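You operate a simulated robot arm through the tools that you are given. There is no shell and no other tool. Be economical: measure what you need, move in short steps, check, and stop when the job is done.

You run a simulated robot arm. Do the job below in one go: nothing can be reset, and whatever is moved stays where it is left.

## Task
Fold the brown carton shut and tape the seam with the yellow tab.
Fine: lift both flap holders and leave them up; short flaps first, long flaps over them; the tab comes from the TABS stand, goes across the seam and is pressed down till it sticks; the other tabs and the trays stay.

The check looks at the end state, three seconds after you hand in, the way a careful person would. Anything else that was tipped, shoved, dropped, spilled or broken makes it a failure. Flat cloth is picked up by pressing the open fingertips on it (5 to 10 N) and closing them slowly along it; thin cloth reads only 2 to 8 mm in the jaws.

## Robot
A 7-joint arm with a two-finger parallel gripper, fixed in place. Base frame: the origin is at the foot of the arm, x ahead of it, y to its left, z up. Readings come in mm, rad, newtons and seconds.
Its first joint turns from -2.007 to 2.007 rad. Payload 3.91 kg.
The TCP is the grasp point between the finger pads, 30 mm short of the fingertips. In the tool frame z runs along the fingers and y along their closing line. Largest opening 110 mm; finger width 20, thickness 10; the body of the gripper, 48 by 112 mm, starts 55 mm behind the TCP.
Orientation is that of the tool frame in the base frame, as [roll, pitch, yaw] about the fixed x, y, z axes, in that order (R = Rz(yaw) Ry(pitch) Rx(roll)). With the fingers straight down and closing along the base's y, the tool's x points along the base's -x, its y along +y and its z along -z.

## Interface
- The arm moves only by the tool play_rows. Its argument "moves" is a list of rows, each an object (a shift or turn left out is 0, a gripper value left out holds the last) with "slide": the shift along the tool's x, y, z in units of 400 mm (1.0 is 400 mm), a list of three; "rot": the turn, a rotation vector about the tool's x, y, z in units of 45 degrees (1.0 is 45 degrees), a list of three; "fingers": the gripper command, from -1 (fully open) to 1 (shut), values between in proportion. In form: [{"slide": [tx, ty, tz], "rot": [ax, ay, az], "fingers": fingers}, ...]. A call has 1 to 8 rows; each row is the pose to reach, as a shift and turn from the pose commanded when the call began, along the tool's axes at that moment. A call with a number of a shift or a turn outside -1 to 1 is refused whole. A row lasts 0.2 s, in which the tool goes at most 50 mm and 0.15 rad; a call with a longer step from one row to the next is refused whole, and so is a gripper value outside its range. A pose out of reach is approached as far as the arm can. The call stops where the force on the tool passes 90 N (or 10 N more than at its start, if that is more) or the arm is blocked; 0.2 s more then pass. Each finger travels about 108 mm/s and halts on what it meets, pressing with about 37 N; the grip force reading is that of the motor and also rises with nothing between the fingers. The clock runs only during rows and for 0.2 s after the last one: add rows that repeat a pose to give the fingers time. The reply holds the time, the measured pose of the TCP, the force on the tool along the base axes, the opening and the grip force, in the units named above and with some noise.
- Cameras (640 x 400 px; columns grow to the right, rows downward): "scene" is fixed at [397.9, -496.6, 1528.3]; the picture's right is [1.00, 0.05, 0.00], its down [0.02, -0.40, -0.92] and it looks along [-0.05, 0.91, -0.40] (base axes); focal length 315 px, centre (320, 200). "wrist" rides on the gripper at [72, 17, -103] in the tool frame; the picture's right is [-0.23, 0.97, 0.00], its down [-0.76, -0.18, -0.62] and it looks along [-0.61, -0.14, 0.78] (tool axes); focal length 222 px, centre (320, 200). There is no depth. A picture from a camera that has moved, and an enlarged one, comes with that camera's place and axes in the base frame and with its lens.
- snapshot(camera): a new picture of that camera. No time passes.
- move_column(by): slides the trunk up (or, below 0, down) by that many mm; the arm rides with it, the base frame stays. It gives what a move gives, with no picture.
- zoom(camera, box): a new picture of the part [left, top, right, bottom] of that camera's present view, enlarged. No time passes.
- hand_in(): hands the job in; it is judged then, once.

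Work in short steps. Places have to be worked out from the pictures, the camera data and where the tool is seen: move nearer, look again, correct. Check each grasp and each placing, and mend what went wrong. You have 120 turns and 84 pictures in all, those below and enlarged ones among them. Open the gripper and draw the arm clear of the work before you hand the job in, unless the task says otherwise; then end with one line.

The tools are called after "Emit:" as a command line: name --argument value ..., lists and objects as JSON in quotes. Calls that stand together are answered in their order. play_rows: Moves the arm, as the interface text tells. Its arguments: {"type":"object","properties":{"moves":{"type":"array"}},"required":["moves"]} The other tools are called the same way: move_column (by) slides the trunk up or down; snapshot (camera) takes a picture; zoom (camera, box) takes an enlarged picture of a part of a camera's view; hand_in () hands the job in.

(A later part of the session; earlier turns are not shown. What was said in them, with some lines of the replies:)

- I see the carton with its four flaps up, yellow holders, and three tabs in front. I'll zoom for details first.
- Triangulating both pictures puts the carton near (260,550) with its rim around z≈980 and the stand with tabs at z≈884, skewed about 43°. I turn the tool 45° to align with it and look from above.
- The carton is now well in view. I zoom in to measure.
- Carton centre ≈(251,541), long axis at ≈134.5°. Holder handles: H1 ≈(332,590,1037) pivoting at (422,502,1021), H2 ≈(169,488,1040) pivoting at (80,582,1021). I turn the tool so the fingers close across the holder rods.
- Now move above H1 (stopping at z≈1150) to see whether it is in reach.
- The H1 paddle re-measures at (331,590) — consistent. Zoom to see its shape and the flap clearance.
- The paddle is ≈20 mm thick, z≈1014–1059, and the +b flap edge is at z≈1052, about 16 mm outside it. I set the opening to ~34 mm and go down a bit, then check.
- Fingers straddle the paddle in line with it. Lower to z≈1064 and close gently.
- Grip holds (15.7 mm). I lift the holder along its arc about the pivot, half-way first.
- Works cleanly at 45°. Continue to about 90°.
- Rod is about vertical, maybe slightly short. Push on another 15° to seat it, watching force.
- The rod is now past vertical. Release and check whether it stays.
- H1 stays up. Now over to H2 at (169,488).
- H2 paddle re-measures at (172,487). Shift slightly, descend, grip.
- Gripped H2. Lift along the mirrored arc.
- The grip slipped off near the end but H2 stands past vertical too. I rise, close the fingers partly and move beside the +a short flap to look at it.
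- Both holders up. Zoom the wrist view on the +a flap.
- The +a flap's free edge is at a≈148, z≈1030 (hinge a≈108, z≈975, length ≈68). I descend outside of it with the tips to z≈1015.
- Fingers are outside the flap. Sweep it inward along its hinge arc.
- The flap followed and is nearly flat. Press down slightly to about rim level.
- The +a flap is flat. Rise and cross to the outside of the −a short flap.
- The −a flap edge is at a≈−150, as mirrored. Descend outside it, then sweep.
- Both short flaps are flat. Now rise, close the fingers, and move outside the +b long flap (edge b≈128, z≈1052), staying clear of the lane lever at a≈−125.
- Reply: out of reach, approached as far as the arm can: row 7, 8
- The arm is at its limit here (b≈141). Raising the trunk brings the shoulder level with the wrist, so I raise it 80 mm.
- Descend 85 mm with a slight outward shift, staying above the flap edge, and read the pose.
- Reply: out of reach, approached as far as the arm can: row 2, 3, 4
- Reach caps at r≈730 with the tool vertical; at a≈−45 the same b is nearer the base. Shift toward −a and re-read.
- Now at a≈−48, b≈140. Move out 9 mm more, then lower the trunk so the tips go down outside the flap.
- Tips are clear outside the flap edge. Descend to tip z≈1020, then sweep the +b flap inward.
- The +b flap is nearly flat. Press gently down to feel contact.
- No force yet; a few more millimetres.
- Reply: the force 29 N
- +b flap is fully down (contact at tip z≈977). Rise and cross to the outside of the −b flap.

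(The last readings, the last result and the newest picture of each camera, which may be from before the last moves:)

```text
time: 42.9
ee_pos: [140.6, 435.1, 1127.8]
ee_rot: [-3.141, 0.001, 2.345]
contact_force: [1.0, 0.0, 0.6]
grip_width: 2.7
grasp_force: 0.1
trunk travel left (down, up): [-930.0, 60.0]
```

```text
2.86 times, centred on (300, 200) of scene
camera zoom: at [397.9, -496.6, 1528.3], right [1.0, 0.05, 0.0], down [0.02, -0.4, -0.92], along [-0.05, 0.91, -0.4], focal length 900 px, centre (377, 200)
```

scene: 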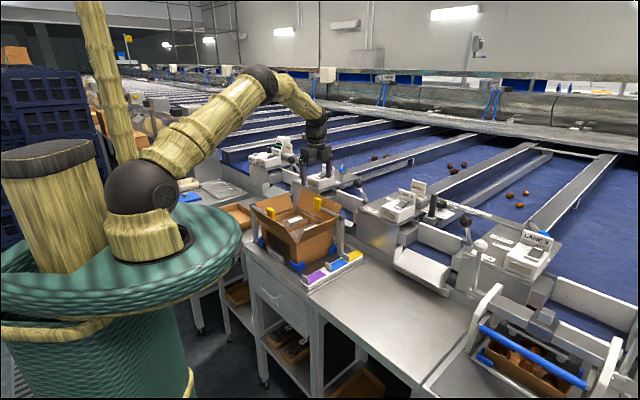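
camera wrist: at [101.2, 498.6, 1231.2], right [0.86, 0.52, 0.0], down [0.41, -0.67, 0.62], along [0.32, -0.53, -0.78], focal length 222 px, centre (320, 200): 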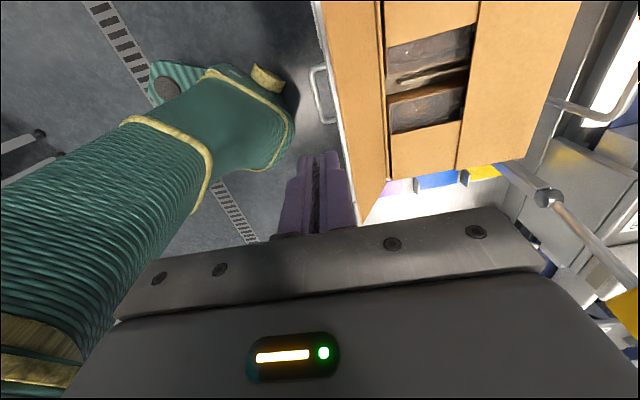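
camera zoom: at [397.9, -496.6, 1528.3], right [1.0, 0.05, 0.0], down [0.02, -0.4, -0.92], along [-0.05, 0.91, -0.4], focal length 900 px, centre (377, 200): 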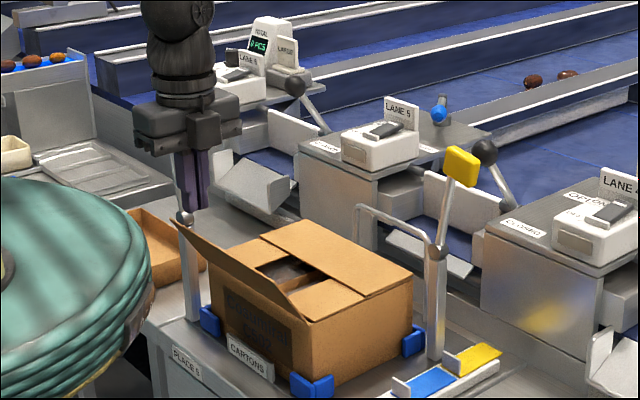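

The −b flap edge is at b≈−130; tool at b≈−153. Descend and sweep.

Emit:
play_rows --moves '[{"slide": [0, 0, 0.08]}, {"slide": [0, 0, 0.16]}, {"slide": [0, 0, 0.195]}, {"slide": [0, 0, 0.195]}]'

Emit:
play_rows --moves '[{"slide": [0, 0.045, -0.005]}, {"slide": [0, 0.075, -0.025]}, {"slide": [0, 0.105, -0.045]}, {"slide": [0, 0.17, -0.057]}, {"slide": [0, 0.2325, -0.0425]}, {"slide": [0, 0.285, -0.0025]}, {"slide": [0, 0.32, 0.0475]}, {"slide": [0, 0.3325, 0.0825]}]'

Emit:
play_rows --moves '[{"slide": [0, 0, 0.01]}, {"slide": [0, 0, 0.02]}, {"slide": [0, 0, 0.0275]}, {"slide": [0, 0, 0.0275]}]'

Emit:
zoom --camera "scene" --box '[240, 150, 370, 270]'

Emit:
snapshot --camera "wrist"

```text
time: 43.9
ee_pos: [141.3, 435.7, 1049.9]
ee_rot: [-3.142, 0.0, 2.343]
contact_force: [-0.5, -0.6, -0.2]
grip_width: 2.7
grasp_force: 0.0
trunk travel left (down, up): [-930.0, 60.0]
```

```text
time: 45.7
ee_pos: [237.4, 527.3, 1013.7]
ee_rot: [-3.141, 0.001, 2.346]
contact_force: [-0.4, 0.1, 0.9]
grip_width: 2.6
grasp_force: 0.1
trunk travel left (down, up): [-930.0, 60.0]
```

```text
time: 46.7
ee_pos: [235.1, 525.6, 1007.6]
ee_rot: [3.138, -0.002, 2.347]
contact_force: [-0.9, 1.8, 14.6]
grip_width: 2.7
grasp_force: 0.0
trunk travel left (down, up): [-930.0, 60.0]
```

```text
3.33 times, centred on (305, 210) of scene
camera zoom: at [397.9, -496.6, 1528.3], right [1.0, 0.05, 0.0], down [0.02, -0.4, -0.92], along [-0.05, 0.91, -0.4], focal length 1050 px, centre (370, 167)
```

zoom: 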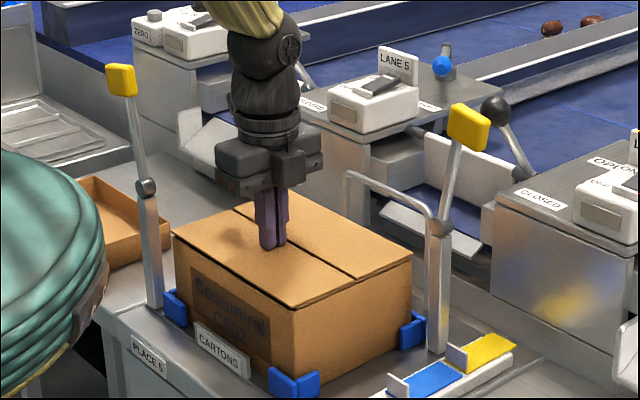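

```text
44 pictures are left
camera wrist: at [198.3, 589.4, 1109.6], right [0.86, 0.52, 0.0], down [0.4, -0.67, 0.62], along [0.32, -0.53, -0.78], focal length 222 px, centre (320, 200)
```

wrist: 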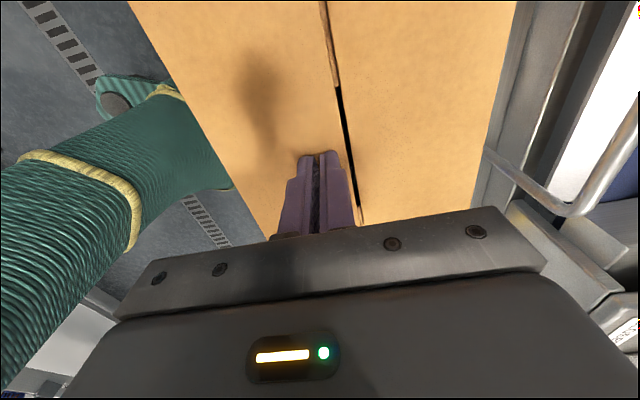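

The carton is closed, seam at b≈−1. Next, look at the TABS stand: rise well above the holders and move to where the camera sees it.

Emit:
play_rows --moves '[{"slide": [0, 0, -0.12]}, {"slide": [0, 0, -0.24]}, {"slide": [0, 0, -0.36]}, {"slide": [0, 0.02, -0.48]}, {"slide": [-0.08, 0.08, -0.54]}, {"slide": [-0.18, 0.12, -0.54]}, {"slide": [-0.27, 0.18, -0.54]}, {"slide": [-0.325, 0.2, -0.54]}]'

Emit:
snapshot --camera "wrist"

Emit:
zoom --camera "scene" --box '[280, 210, 380, 300]'

```text
time: 48.5
ee_pos: [384.3, 488.7, 1222.0]
ee_rot: [-3.141, -0.001, 2.346]
contact_force: [0.5, 0.0, -0.5]
grip_width: 2.5
grasp_force: 0.1
trunk travel left (down, up): [-930.0, 60.0]
```

```text
43 pictures are left
camera wrist: at [345.9, 553.6, 1325.7], right [0.86, 0.52, 0.0], down [0.41, -0.67, 0.62], along [0.32, -0.53, -0.78], focal length 222 px, centre (320, 200)
```

wrist: 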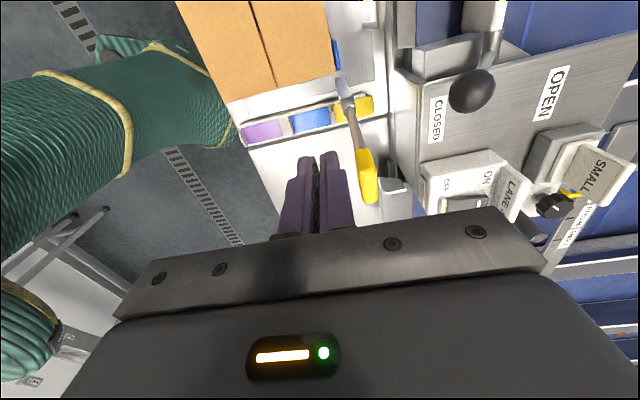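

```text
4.44 times, centred on (330, 255) of scene
camera zoom: at [397.9, -496.6, 1528.3], right [1.0, 0.05, 0.0], down [0.02, -0.4, -0.92], along [-0.05, 0.91, -0.4], focal length 1400 px, centre (276, -44)
```

zoom: 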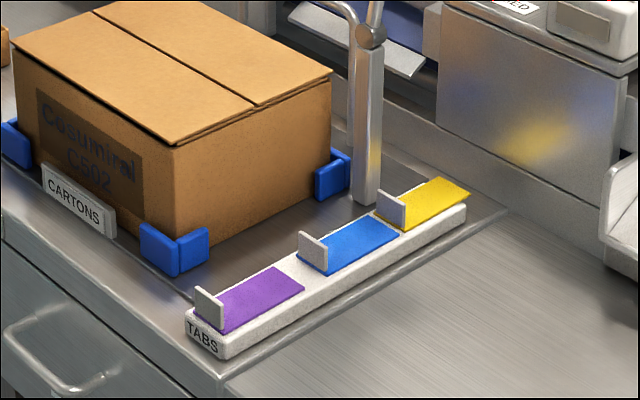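

Zoom closely on the yellow tab and its upright plate.

Emit:
zoom --camera "scene" --box '[335, 240, 375, 265]'

Emit:
zoom --camera "wrist" --box '[230, 70, 400, 180]'

```text
16.00 times, centred on (355, 252) of scene
camera zoom: at [397.9, -496.6, 1528.3], right [1.0, 0.05, 0.0], down [0.02, -0.4, -0.92], along [-0.05, 0.91, -0.4], focal length 5039 px, centre (-240, -640)
```

zoom: 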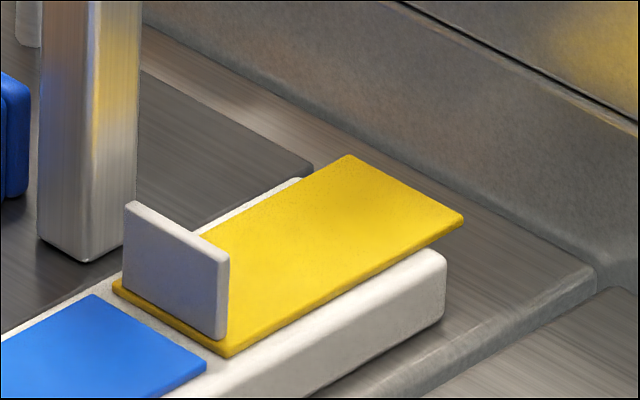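

```text
3.64 times, centred on (315, 125) of wrist
camera zoom: at [345.9, 553.6, 1325.7], right [0.86, 0.52, 0.0], down [0.41, -0.67, 0.62], along [0.32, -0.53, -0.78], focal length 808 px, centre (338, 473)
```

zoom: 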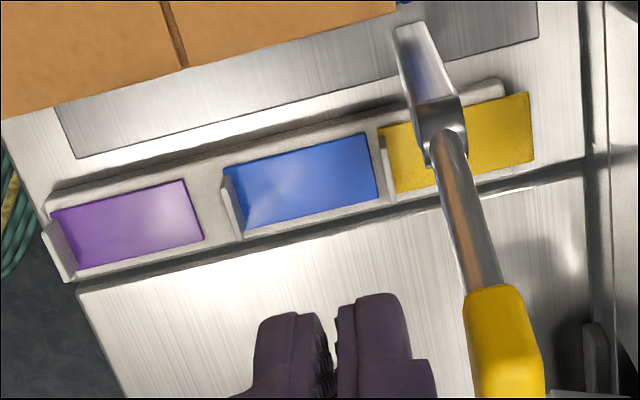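

The yellow tab (≈80×45 mm, centre (468,477)) has a grey upright handle at (438,449), z≈892, already in the orientation it needs on the seam. The raised H1 paddle overhangs it, so I'll come in tilted 40° from the −a side: first move out, then tilt.

Emit:
play_rows --moves '[{"slide": [-0.11, 0.01, 0], "fingers": 0.45}, {"slide": [-0.22, 0.02, 0], "fingers": 0.45}, {"slide": [-0.325, 0.03, 0], "fingers": 0.45}, {"slide": [-0.325, 0.03, 0], "rot": [0, 0.178, 0], "fingers": 0.45}, {"slide": [-0.325, 0.03, 0], "rot": [0, 0.356, 0], "fingers": 0.45}, {"slide": [-0.325, 0.03, 0], "rot": [0, 0.534, 0], "fingers": 0.45}, {"slide": [-0.325, 0.03, 0], "rot": [0, 0.712, 0], "fingers": 0.45}, {"slide": [-0.325, 0.03, 0], "rot": [0, 0.889, 0], "fingers": 0.45}]'

Emit:
snapshot --camera "wrist"

```text
time: 50.3
ee_pos: [484.6, 405.3, 1219.1]
ee_rot: [3.141, -0.7, 2.345]
contact_force: [0.3, 0.2, -0.3]
grip_width: 30.4
grasp_force: 0.1
trunk travel left (down, up): [-930.0, 60.0]
```

```text
39 pictures are left
camera wrist: at [504.5, 408.3, 1345.3], right [0.82, 0.56, -0.15], down [0.56, -0.83, -0.01], along [-0.13, -0.07, -0.99], focal length 222 px, centre (320, 200)
```

wrist: 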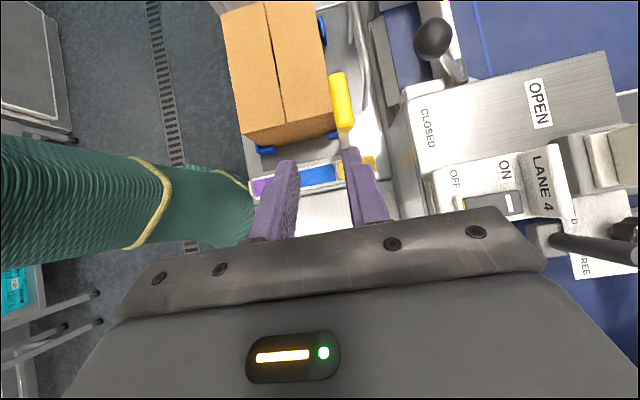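

Tilted view is clear. Lower the trunk 200 mm at this clear spot.

Emit:
move_column --by -200

Emit:
snapshot --camera "wrist"

Emit:
snapshot --camera "scene"

```text
time: 52.5
ee_pos: [483.6, 405.3, 1019.3]
ee_rot: [-3.14, -0.698, 2.344]
contact_force: [0.5, -0.3, -1.2]
grip_width: 30.4
grasp_force: 0.0
trunk travel left (down, up): [-730.0, 260.0]
```

```text
38 pictures are left
camera wrist: at [503.2, 409.3, 1145.5], right [0.82, 0.56, -0.15], down [0.56, -0.83, -0.01], along [-0.13, -0.07, -0.99], focal length 222 px, centre (320, 200)
```

wrist: 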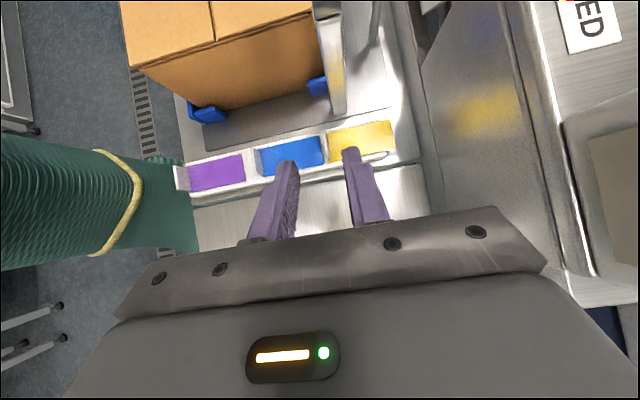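

```text
37 pictures are left
```

scene: 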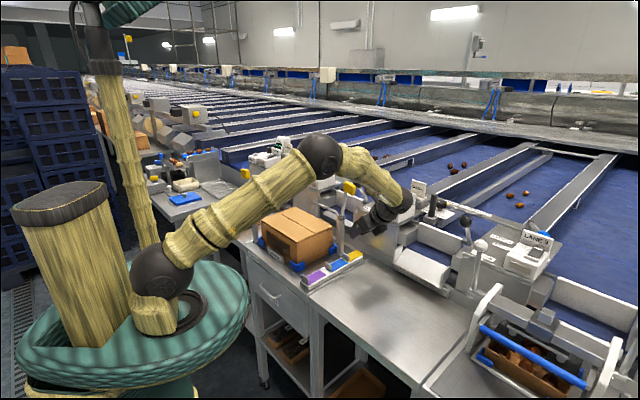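

Good, holders intact. Zoom on the yellow tab's handle to refine.

Emit:
zoom --camera "wrist" --box '[230, 80, 430, 220]'

```text
2.86 times, centred on (330, 150) of wrist
camera zoom: at [503.2, 409.3, 1145.5], right [0.82, 0.56, -0.15], down [0.56, -0.83, -0.01], along [-0.13, -0.07, -0.99], focal length 635 px, centre (291, 343)
```

zoom: 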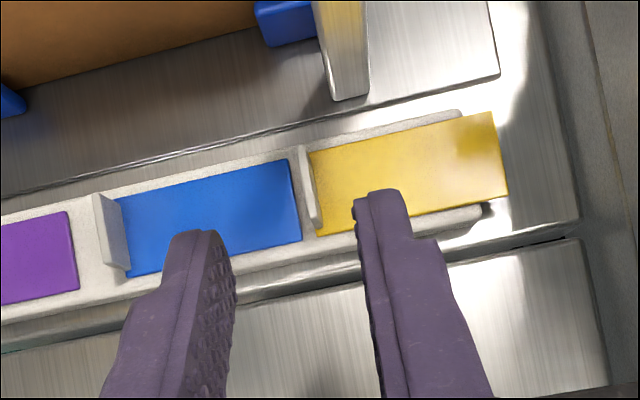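

Handle re-measured at a≈−200, b≈71 (matches). Go down to z≈965 then in to a≈−208, still above the handle.

Emit:
play_rows --moves '[{"slide": [-0.043, -0.002, 0.052]}, {"slide": [-0.087, -0.002, 0.103]}, {"slide": [-0.054, -0.002, 0.131]}, {"slide": [-0.021, -0.002, 0.158]}, {"slide": [0.0115, -0.002, 0.186]}, {"slide": [0.0115, -0.002, 0.186]}]'

Emit:
snapshot --camera "wrist"

Emit:
zoom --camera "scene" --box '[310, 180, 400, 280]'

```text
time: 53.9
ee_pos: [446.9, 442.8, 965.9]
ee_rot: [-3.141, -0.699, 2.343]
contact_force: [-0.5, -1.1, 0.5]
grip_width: 30.0
grasp_force: 0.1
trunk travel left (down, up): [-730.0, 260.0]
```

```text
35 pictures are left
camera wrist: at [467.0, 446.0, 1091.5], right [0.82, 0.56, -0.15], down [0.56, -0.83, -0.01], along [-0.13, -0.07, -0.99], focal length 222 px, centre (320, 200)
```

wrist: 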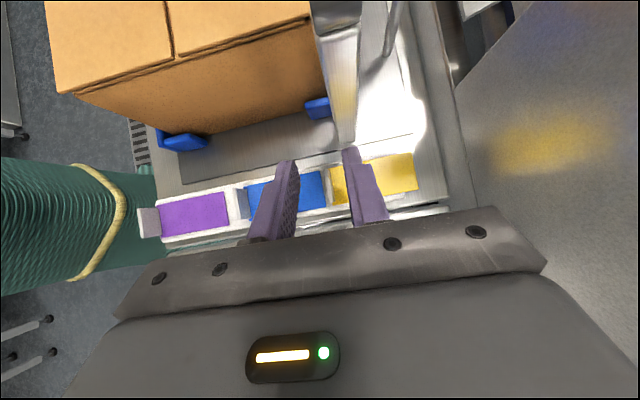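

```text
4.00 times, centred on (355, 230) of scene
camera zoom: at [397.9, -496.6, 1528.3], right [1.0, 0.05, 0.0], down [0.02, -0.4, -0.92], along [-0.05, 0.91, -0.4], focal length 1260 px, centre (180, 80)
```

zoom: 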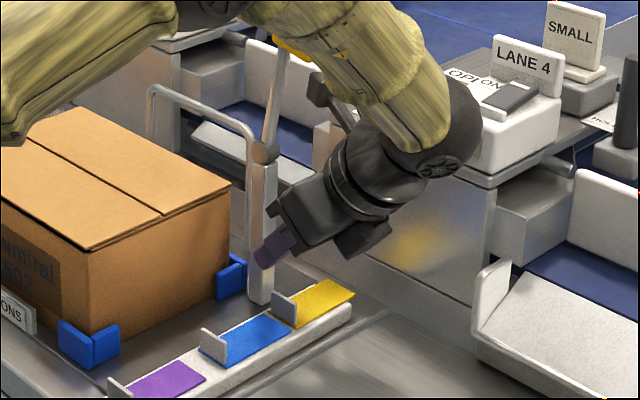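

Handle sits between the fingers in projection and the forearm is well clear of H1. Descend 38 mm.

Emit:
play_rows --moves '[{"slide": [-0.03, 0, 0.036]}, {"slide": [-0.061, 0, 0.0727]}, {"slide": [-0.061, 0, 0.0727]}]'

Emit:
zoom --camera "wrist" --box '[230, 110, 410, 230]'

Emit:
zoom --camera "scene" --box '[325, 220, 385, 265]'

```text
time: 54.7
ee_pos: [446.3, 442.6, 926.0]
ee_rot: [3.141, -0.697, 2.344]
contact_force: [-0.3, 0.0, 0.1]
grip_width: 30.2
grasp_force: 0.0
trunk travel left (down, up): [-730.0, 260.0]
```

```text
3.33 times, centred on (320, 170) of wrist
camera zoom: at [466.5, 447.2, 1052.9], right [0.82, 0.56, -0.15], down [0.56, -0.83, -0.01], along [-0.13, -0.07, -0.99], focal length 740 px, centre (320, 300)
```

zoom: 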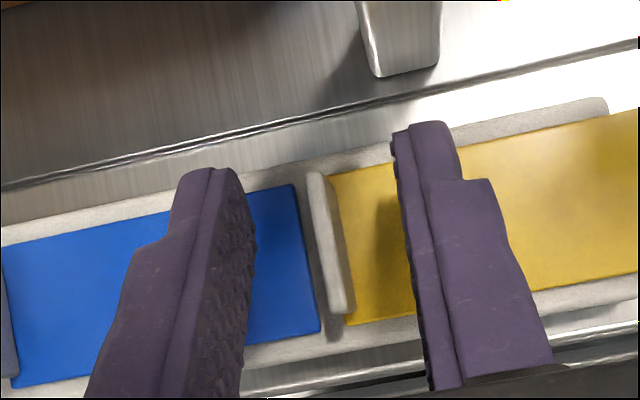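

```text
8.89 times, centred on (355, 242) of scene
camera zoom: at [397.9, -496.6, 1528.3], right [1.0, 0.05, 0.0], down [0.02, -0.4, -0.92], along [-0.05, 0.91, -0.4], focal length 2800 px, centre (9, -178)
```

zoom: 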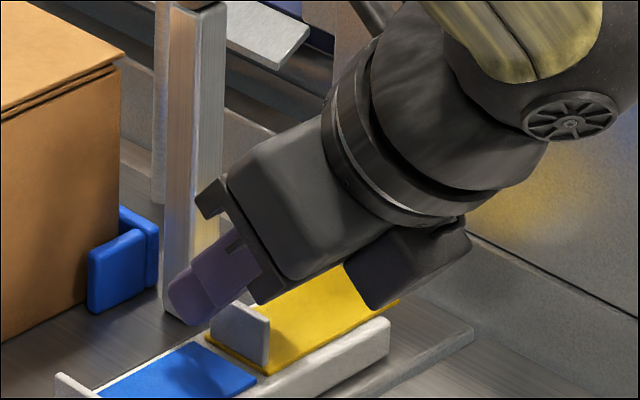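

Handle is centred between the pads. Lower 9 mm more and close.

Emit:
play_rows --moves '[{"slide": [-0.0145, 0, 0.0172]}, {"slide": [-0.0145, 0, 0.0172]}, {"slide": [-0.0145, 0, 0.0172], "fingers": 0.7}, {"slide": [-0.0145, 0, 0.0172], "fingers": 1.0}, {"slide": [-0.0145, 0, 0.0172], "fingers": 1.0}, {"slide": [-0.0145, 0, 0.0172], "fingers": 1.0}]'

Emit:
zoom --camera "wrist" --box '[230, 110, 410, 230]'

```text
time: 56.1
ee_pos: [448.5, 442.9, 918.1]
ee_rot: [-3.141, -0.699, 2.345]
contact_force: [0.2, 0.2, 0.3]
grip_width: 2.2
grasp_force: 36.6
trunk travel left (down, up): [-730.0, 260.0]
```

```text
3.33 times, centred on (320, 170) of wrist
camera zoom: at [467.2, 447.1, 1044.2], right [0.82, 0.56, -0.15], down [0.56, -0.83, -0.01], along [-0.13, -0.07, -0.99], focal length 740 px, centre (320, 300)
```

zoom: 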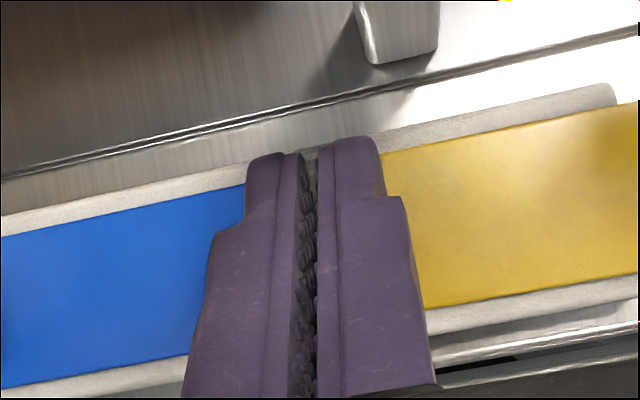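

Reading suggests ~2 mm gripped. Lift 25 mm and check.

Emit:
play_rows --moves '[{"slide": [0.02, 0, -0.024]}, {"slide": [0.04, 0, -0.048]}, {"slide": [0.04, 0, -0.048]}]'

Emit:
zoom --camera "scene" --box '[325, 220, 385, 265]'

Emit:
zoom --camera "wrist" --box '[200, 80, 440, 230]'

```text
time: 56.9
ee_pos: [447.9, 443.7, 943.6]
ee_rot: [3.141, -0.698, 2.344]
contact_force: [-0.5, -0.1, -0.7]
grip_width: 2.1
grasp_force: 36.9
trunk travel left (down, up): [-730.0, 260.0]
```

```text
8.89 times, centred on (355, 242) of scene
camera zoom: at [397.9, -496.6, 1528.3], right [1.0, 0.05, 0.0], down [0.02, -0.4, -0.92], along [-0.05, 0.91, -0.4], focal length 2800 px, centre (9, -178)
```

zoom: 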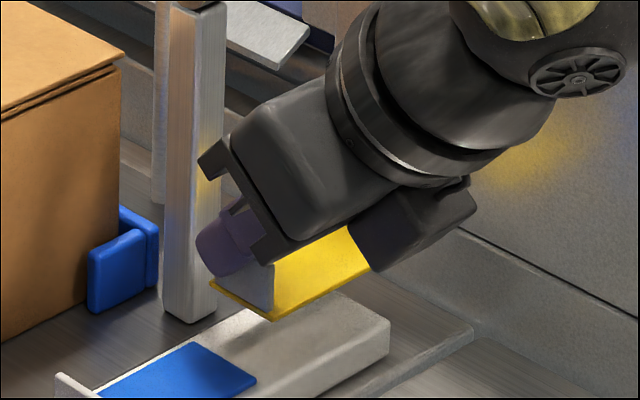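

```text
2.67 times, centred on (320, 155) of wrist
camera zoom: at [467.2, 446.6, 1069.8], right [0.82, 0.56, -0.15], down [0.56, -0.83, -0.01], along [-0.13, -0.07, -0.99], focal length 592 px, centre (320, 320)
```

zoom: 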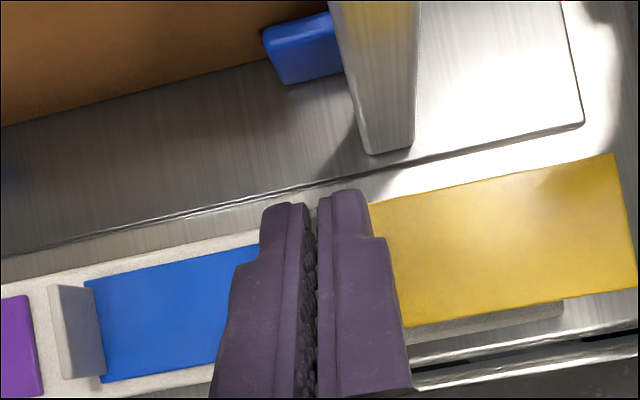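

The tab is held flat. Back out to −a, away from the H1 post, then raise the trunk 150 mm.

Emit:
play_rows --moves '[{"slide": [-0.04, 0, -0.034]}, {"slide": [-0.08, 0, -0.068]}, {"slide": [-0.12, 0, -0.101]}, {"slide": [-0.16, 0, -0.134]}, {"slide": [-0.16, 0, -0.134]}]'

Emit:
move_column --by 150

```text
time: 58.1
ee_pos: [506.4, 380.1, 943.5]
ee_rot: [-3.14, -0.699, 2.345]
contact_force: [1.0, -0.6, -0.8]
grip_width: 2.0
grasp_force: 37.4
trunk travel left (down, up): [-730.0, 260.0]
```

```text
time: 59.8
ee_pos: [506.2, 380.4, 1093.7]
ee_rot: [3.141, -0.697, 2.344]
contact_force: [-0.4, -0.7, -0.5]
grip_width: 2.3
grasp_force: 36.8
trunk travel left (down, up): [-880.0, 110.0]
```

Now shift −112 mm in b (tab centred on the seam line), then travel toward the carton.

Emit:
play_rows --moves '[{"slide": [0, -0.1, 0]}, {"slide": [0, -0.2, 0]}, {"slide": [0, -0.28, 0]}, {"slide": [0.086, -0.28, 0.0725]}, {"slide": [0.172, -0.28, 0.145]}, {"slide": [0.258, -0.28, 0.2175]}, {"slide": [0.344, -0.28, 0.29]}, {"slide": [0.43, -0.28, 0.3625]}]'

Emit:
zoom --camera "scene" --box '[220, 120, 400, 270]'

Emit:
snapshot --camera "wrist"

```text
time: 61.6
ee_pos: [269.3, 466.0, 1091.9]
ee_rot: [-3.138, -0.699, 2.343]
contact_force: [-0.5, 0.1, 0.0]
grip_width: 2.0
grasp_force: 37.0
trunk travel left (down, up): [-880.0, 110.0]
```

```text
2.67 times, centred on (310, 195) of scene
camera zoom: at [397.9, -496.6, 1528.3], right [1.0, 0.05, 0.0], down [0.02, -0.4, -0.92], along [-0.05, 0.91, -0.4], focal length 840 px, centre (347, 213)
```

zoom: 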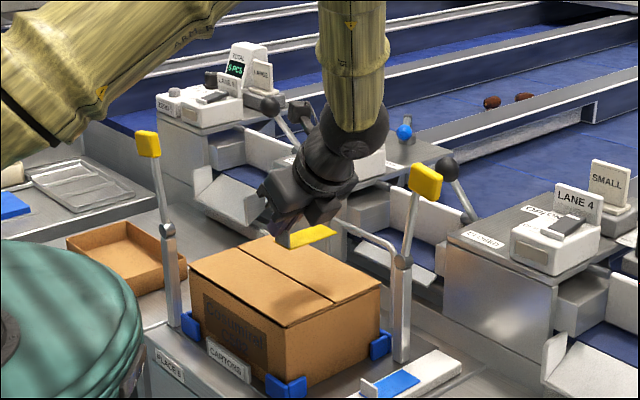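

```text
27 pictures are left
camera wrist: at [289.3, 470.2, 1218.2], right [0.82, 0.55, -0.15], down [0.56, -0.83, -0.01], along [-0.13, -0.07, -0.99], focal length 222 px, centre (320, 200)
```

wrist: 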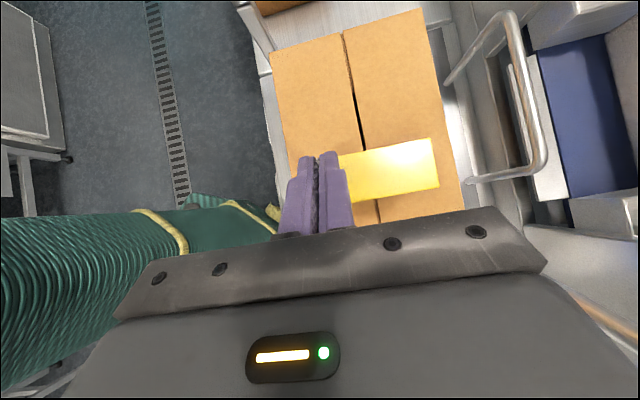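

Tab spans b≈−39…+37, well centred on the seam (b≈0). Move 50 mm more toward the middle and lower to ~15 mm above the flaps.

Emit:
play_rows --moves '[{"slide": [0.0955, 0, 0.0805]}, {"slide": [0.0455, 0, 0.14]}, {"slide": [-0.0043, 0, 0.199]}, {"slide": [-0.0043, 0, 0.199]}]'

Emit:
zoom --camera "scene" --box '[265, 180, 355, 250]'

```text
time: 62.6
ee_pos: [230.6, 497.8, 1033.5]
ee_rot: [3.141, -0.697, 2.343]
contact_force: [-0.1, -1.4, 0.4]
grip_width: 2.5
grasp_force: 37.4
trunk travel left (down, up): [-880.0, 110.0]
```

```text
5.71 times, centred on (310, 215) of scene
camera zoom: at [397.9, -496.6, 1528.3], right [1.0, 0.05, 0.0], down [0.02, -0.4, -0.92], along [-0.05, 0.91, -0.4], focal length 1800 px, centre (377, 114)
```

zoom: 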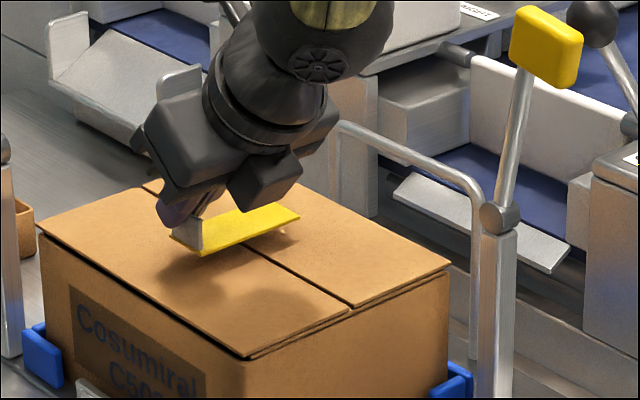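

About 15–20 mm above. Lower slowly ~14 mm with a small +b correction, watching force.

Emit:
play_rows --moves '[{"slide": [-0.0064, 0.008, 0.0077]}, {"slide": [-0.0128, 0.008, 0.0153]}, {"slide": [-0.0193, 0.008, 0.023]}, {"slide": [-0.0225, 0.008, 0.0268]}, {"slide": [-0.0225, 0.008, 0.0268]}]'

```text
time: 63.8
ee_pos: [235.8, 500.1, 1017.4]
ee_rot: [-3.14, -0.699, 2.343]
contact_force: [-0.9, -0.7, 1.7]
grip_width: 2.4
grasp_force: 37.1
trunk travel left (down, up): [-880.0, 110.0]
```

Now at b≈−39; contact should be close. Lower 2 mm at a time.

Emit:
play_rows --moves '[{"slide": [-0.0032, 0, 0.0038]}, {"slide": [-0.0048, 0, 0.0057]}, {"slide": [-0.0048, 0, 0.0057]}]'

```text
time: 64.6
ee_pos: [235.8, 500.2, 1015.7]
ee_rot: [3.137, -0.701, 2.349]
contact_force: [4.0, 1.3, 28.2]
grip_width: 2.2
grasp_force: 37.0
trunk travel left (down, up): [-880.0, 110.0]
```

Contact at 28 N. Release the handle gently and draw back along the fingers.

Emit:
play_rows --moves '[{"fingers": 0.8}, {"fingers": 0.7}, {"slide": [0, 0, -0.02], "fingers": 0.7}, {"slide": [0, 0, -0.08], "fingers": 0.7}, {"slide": [0, 0, -0.17], "fingers": 0.7}, {"slide": [0, 0, -0.25], "fingers": 0.7}]'

Emit:
snapshot --camera "wrist"

Emit:
zoom --camera "scene" --box '[265, 180, 355, 250]'

```text
time: 66.0
ee_pos: [282.0, 454.2, 1091.9]
ee_rot: [3.141, -0.699, 2.347]
contact_force: [-0.7, -1.2, -0.5]
grip_width: 16.5
grasp_force: 0.0
trunk travel left (down, up): [-880.0, 110.0]
```

```text
25 pictures are left
camera wrist: at [301.4, 459.5, 1218.5], right [0.82, 0.56, -0.15], down [0.56, -0.83, -0.01], along [-0.13, -0.07, -0.99], focal length 222 px, centre (320, 200)
```

wrist: 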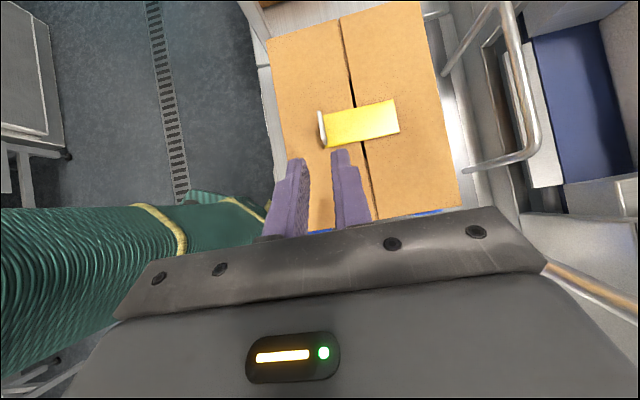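

```text
5.71 times, centred on (310, 215) of scene
camera zoom: at [397.9, -496.6, 1528.3], right [1.0, 0.05, 0.0], down [0.02, -0.4, -0.92], along [-0.05, 0.91, -0.4], focal length 1800 px, centre (377, 114)
```

zoom: 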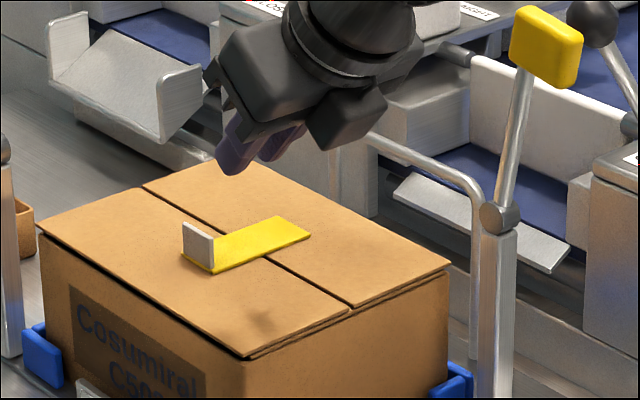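

The tab lies across the seam, b −40…+40 at a≈−12. Straighten the tool and close the fingers for pressing.

Emit:
play_rows --moves '[{"rot": [0, -0.178, 0], "fingers": 0.95}, {"rot": [0, -0.356, 0], "fingers": 0.95}, {"rot": [0, -0.534, 0], "fingers": 0.95}, {"rot": [0, -0.712, 0], "fingers": 0.95}, {"rot": [0, -0.889, 0], "fingers": 0.95}, {"rot": [0, -0.889, 0], "fingers": 0.95}]'

```text
time: 67.4
ee_pos: [282.0, 453.6, 1091.5]
ee_rot: [3.142, 0.001, 2.342]
contact_force: [-0.8, -0.6, 0.0]
grip_width: 2.5
grasp_force: 0.0
trunk travel left (down, up): [-880.0, 110.0]
```

Move over the +b half of the tab (a≈−12, b≈22) and come down to just above it.

Emit:
play_rows --moves '[{"slide": [0.06, 0.05, 0]}, {"slide": [0.12, 0.1, 0]}, {"slide": [0.18, 0.152, 0]}, {"slide": [0.18, 0.152, 0.08]}, {"slide": [0.18, 0.152, 0.165]}, {"slide": [0.18, 0.152, 0.165]}]'

Emit:
snapshot --camera "wrist"

```text
time: 68.8
ee_pos: [274.7, 548.6, 1025.4]
ee_rot: [-3.14, 0.0, 2.345]
contact_force: [-0.5, -0.6, 0.4]
grip_width: 2.7
grasp_force: 0.1
trunk travel left (down, up): [-880.0, 110.0]
```

```text
23 pictures are left
camera wrist: at [237.0, 612.7, 1128.7], right [0.86, 0.52, 0.0], down [0.4, -0.67, 0.62], along [0.32, -0.53, -0.78], focal length 222 px, centre (320, 200)
```

wrist: 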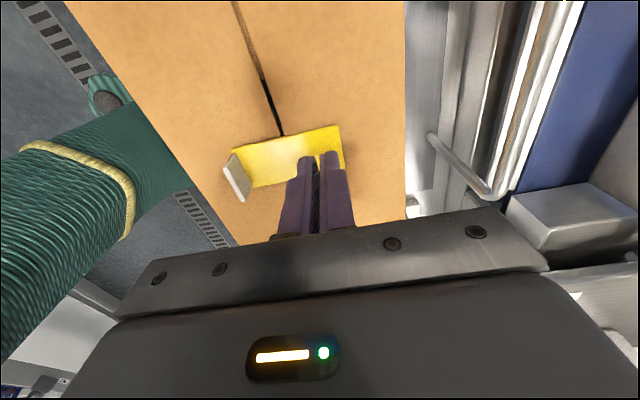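

Fingertips are over the +b half. Press down slowly.

Emit:
play_rows --moves '[{"slide": [0, 0, 0.02]}, {"slide": [0, 0, 0.03]}, {"slide": [0, 0, 0.036]}, {"slide": [0, 0, 0.041]}, {"slide": [0, 0, 0.041]}]'

```text
time: 70.0
ee_pos: [275.6, 548.1, 1009.5]
ee_rot: [3.138, 0.0, 2.346]
contact_force: [2.6, 1.9, 13.1]
grip_width: 3.5
grasp_force: 0.2
trunk travel left (down, up): [-880.0, 110.0]
```

Contact at 13 N; press further to around 40 N and hold.

Emit:
play_rows --moves '[{"slide": [0, 0, 0.006]}, {"slide": [0, 0, 0.01]}, {"slide": [0, 0, 0.01]}, {"slide": [0, 0, 0.01]}, {"slide": [0, 0, 0.01]}]'

```text
time: 71.2
ee_pos: [275.6, 548.7, 1009.3]
ee_rot: [3.136, -0.004, 2.346]
contact_force: [6.0, 3.1, 42.6]
grip_width: 3.6
grasp_force: 0.8
trunk travel left (down, up): [-880.0, 110.0]
```

Good, 43 N. Now press at the seam centre and on the −b half the same way.

Emit:
play_rows --moves '[{"slide": [0, 0, -0.05]}, {"slide": [0, -0.055, -0.05]}, {"slide": [0, -0.055, -0.02]}, {"slide": [0, -0.055, -0.008]}, {"slide": [0, -0.055, 0]}, {"slide": [0, -0.055, 0]}, {"slide": [0, -0.055, 0]}]'

Emit:
play_rows --moves '[{"slide": [0, 0, -0.05]}, {"slide": [0, -0.045, -0.05]}, {"slide": [0, -0.045, -0.02]}, {"slide": [0, -0.045, -0.008]}, {"slide": [0, -0.045, 0]}, {"slide": [0, -0.045, 0]}, {"slide": [0, -0.045, 0]}]'

```text
time: 72.8
ee_pos: [260.6, 533.6, 1009.2]
ee_rot: [3.134, -0.004, 2.343]
contact_force: [1.0, 4.7, 40.9]
grip_width: 2.9
grasp_force: 0.0
trunk travel left (down, up): [-880.0, 110.0]
```

```text
time: 74.4
ee_pos: [246.4, 521.3, 1008.4]
ee_rot: [3.132, -0.004, 2.347]
contact_force: [3.5, 2.7, 46.4]
grip_width: 2.8
grasp_force: 0.0
trunk travel left (down, up): [-880.0, 110.0]
```

Pressed with 40–46 N at all three spots. Lift clear and inspect.

Emit:
play_rows --moves '[{"slide": [0, 0, -0.1]}, {"slide": [0, 0, -0.2]}, {"slide": [0, 0, -0.3]}, {"slide": [0, 0, -0.42]}, {"slide": [0, 0, -0.54]}]'

Emit:
zoom --camera "scene" --box '[240, 150, 370, 270]'

Emit:
snapshot --camera "wrist"

```text
time: 75.6
ee_pos: [242.0, 520.5, 1222.6]
ee_rot: [-3.141, 0.0, 2.342]
contact_force: [0.3, -1.2, 0.7]
grip_width: 2.7
grasp_force: 0.0
trunk travel left (down, up): [-880.0, 110.0]
```

```text
3.33 times, centred on (305, 210) of scene
camera zoom: at [397.9, -496.6, 1528.3], right [1.0, 0.05, 0.0], down [0.02, -0.4, -0.92], along [-0.05, 0.91, -0.4], focal length 1050 px, centre (370, 167)
```

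zoom: 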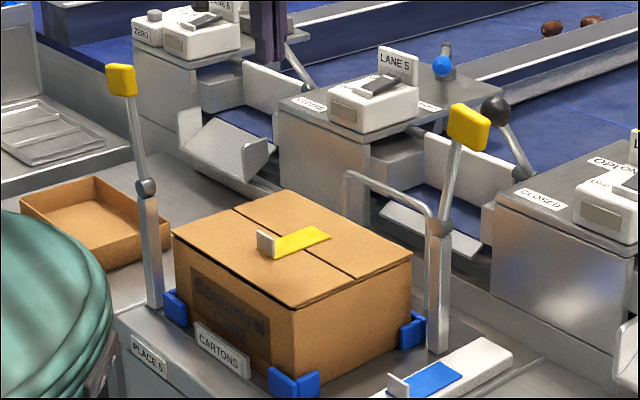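

```text
21 pictures are left
camera wrist: at [204.5, 583.6, 1325.6], right [0.86, 0.52, 0.0], down [0.41, -0.67, 0.62], along [0.32, -0.53, -0.78], focal length 222 px, centre (320, 200)
```

wrist: 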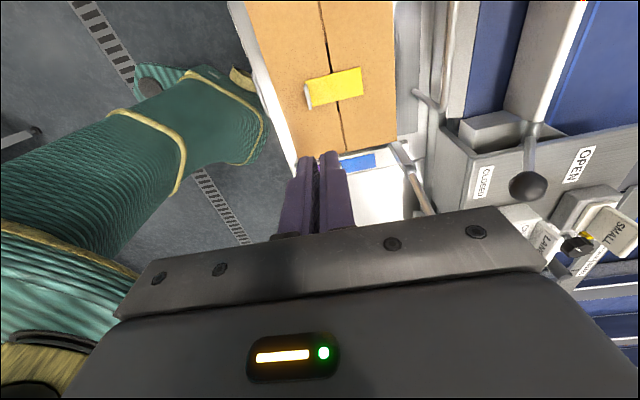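

Everything is in place. One close look at the tab, then open the gripper and withdraw toward the base.

Emit:
zoom --camera "scene" --box '[270, 200, 340, 245]'

Emit:
play_rows --moves '[{"slide": [0, -0.08, -0.06], "fingers": -1}, {"slide": [0, -0.18, -0.12], "fingers": -1}, {"slide": [0, -0.29, -0.16], "fingers": -1}, {"slide": [0, -0.4, -0.18], "fingers": -1}]'

Emit:
snapshot --camera "scene"

```text
8.89 times, centred on (305, 222) of scene
camera zoom: at [397.9, -496.6, 1528.3], right [1.0, 0.05, 0.0], down [0.02, -0.4, -0.92], along [-0.05, 0.91, -0.4], focal length 2800 px, centre (453, 0)
```

zoom: 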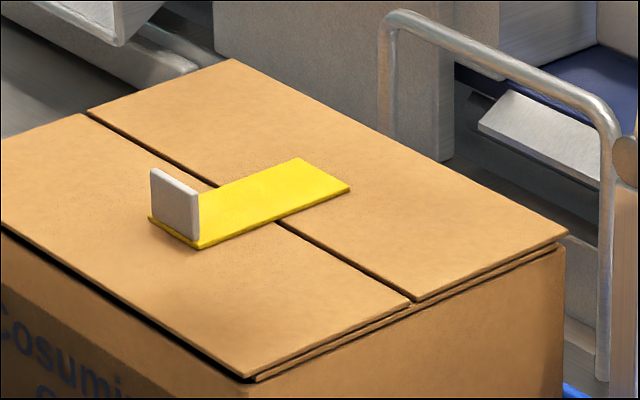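

```text
time: 76.6
ee_pos: [130.3, 407.3, 1292.1]
ee_rot: [-3.142, 0.0, 2.341]
contact_force: [-1.3, -0.7, 0.0]
grip_width: 109.9
grasp_force: 0.0
trunk travel left (down, up): [-880.0, 110.0]
```

```text
19 pictures are left
```

scene: 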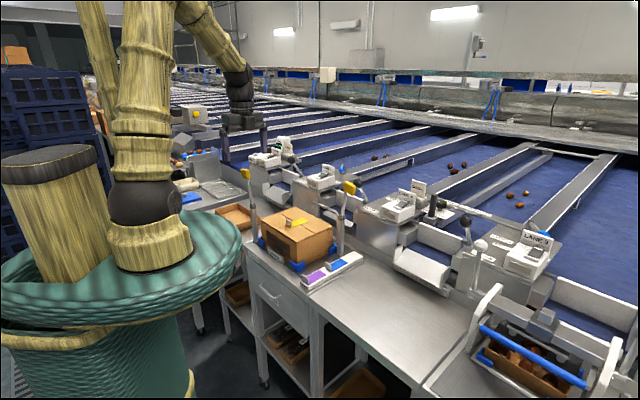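

The carton is shut, the tab lies flat across the seam, both holders are up, the other tabs are untouched and the arm is clear. I hand in.

Emit:
hand_in

```text
The job is handed in.
```

I folded the carton shut and pressed the yellow tab down across the seam at about 45 N; it lies flat, though I had no way to test that it stuck. Both flap holders are up, and the other tabs and the trays stayed where they were.
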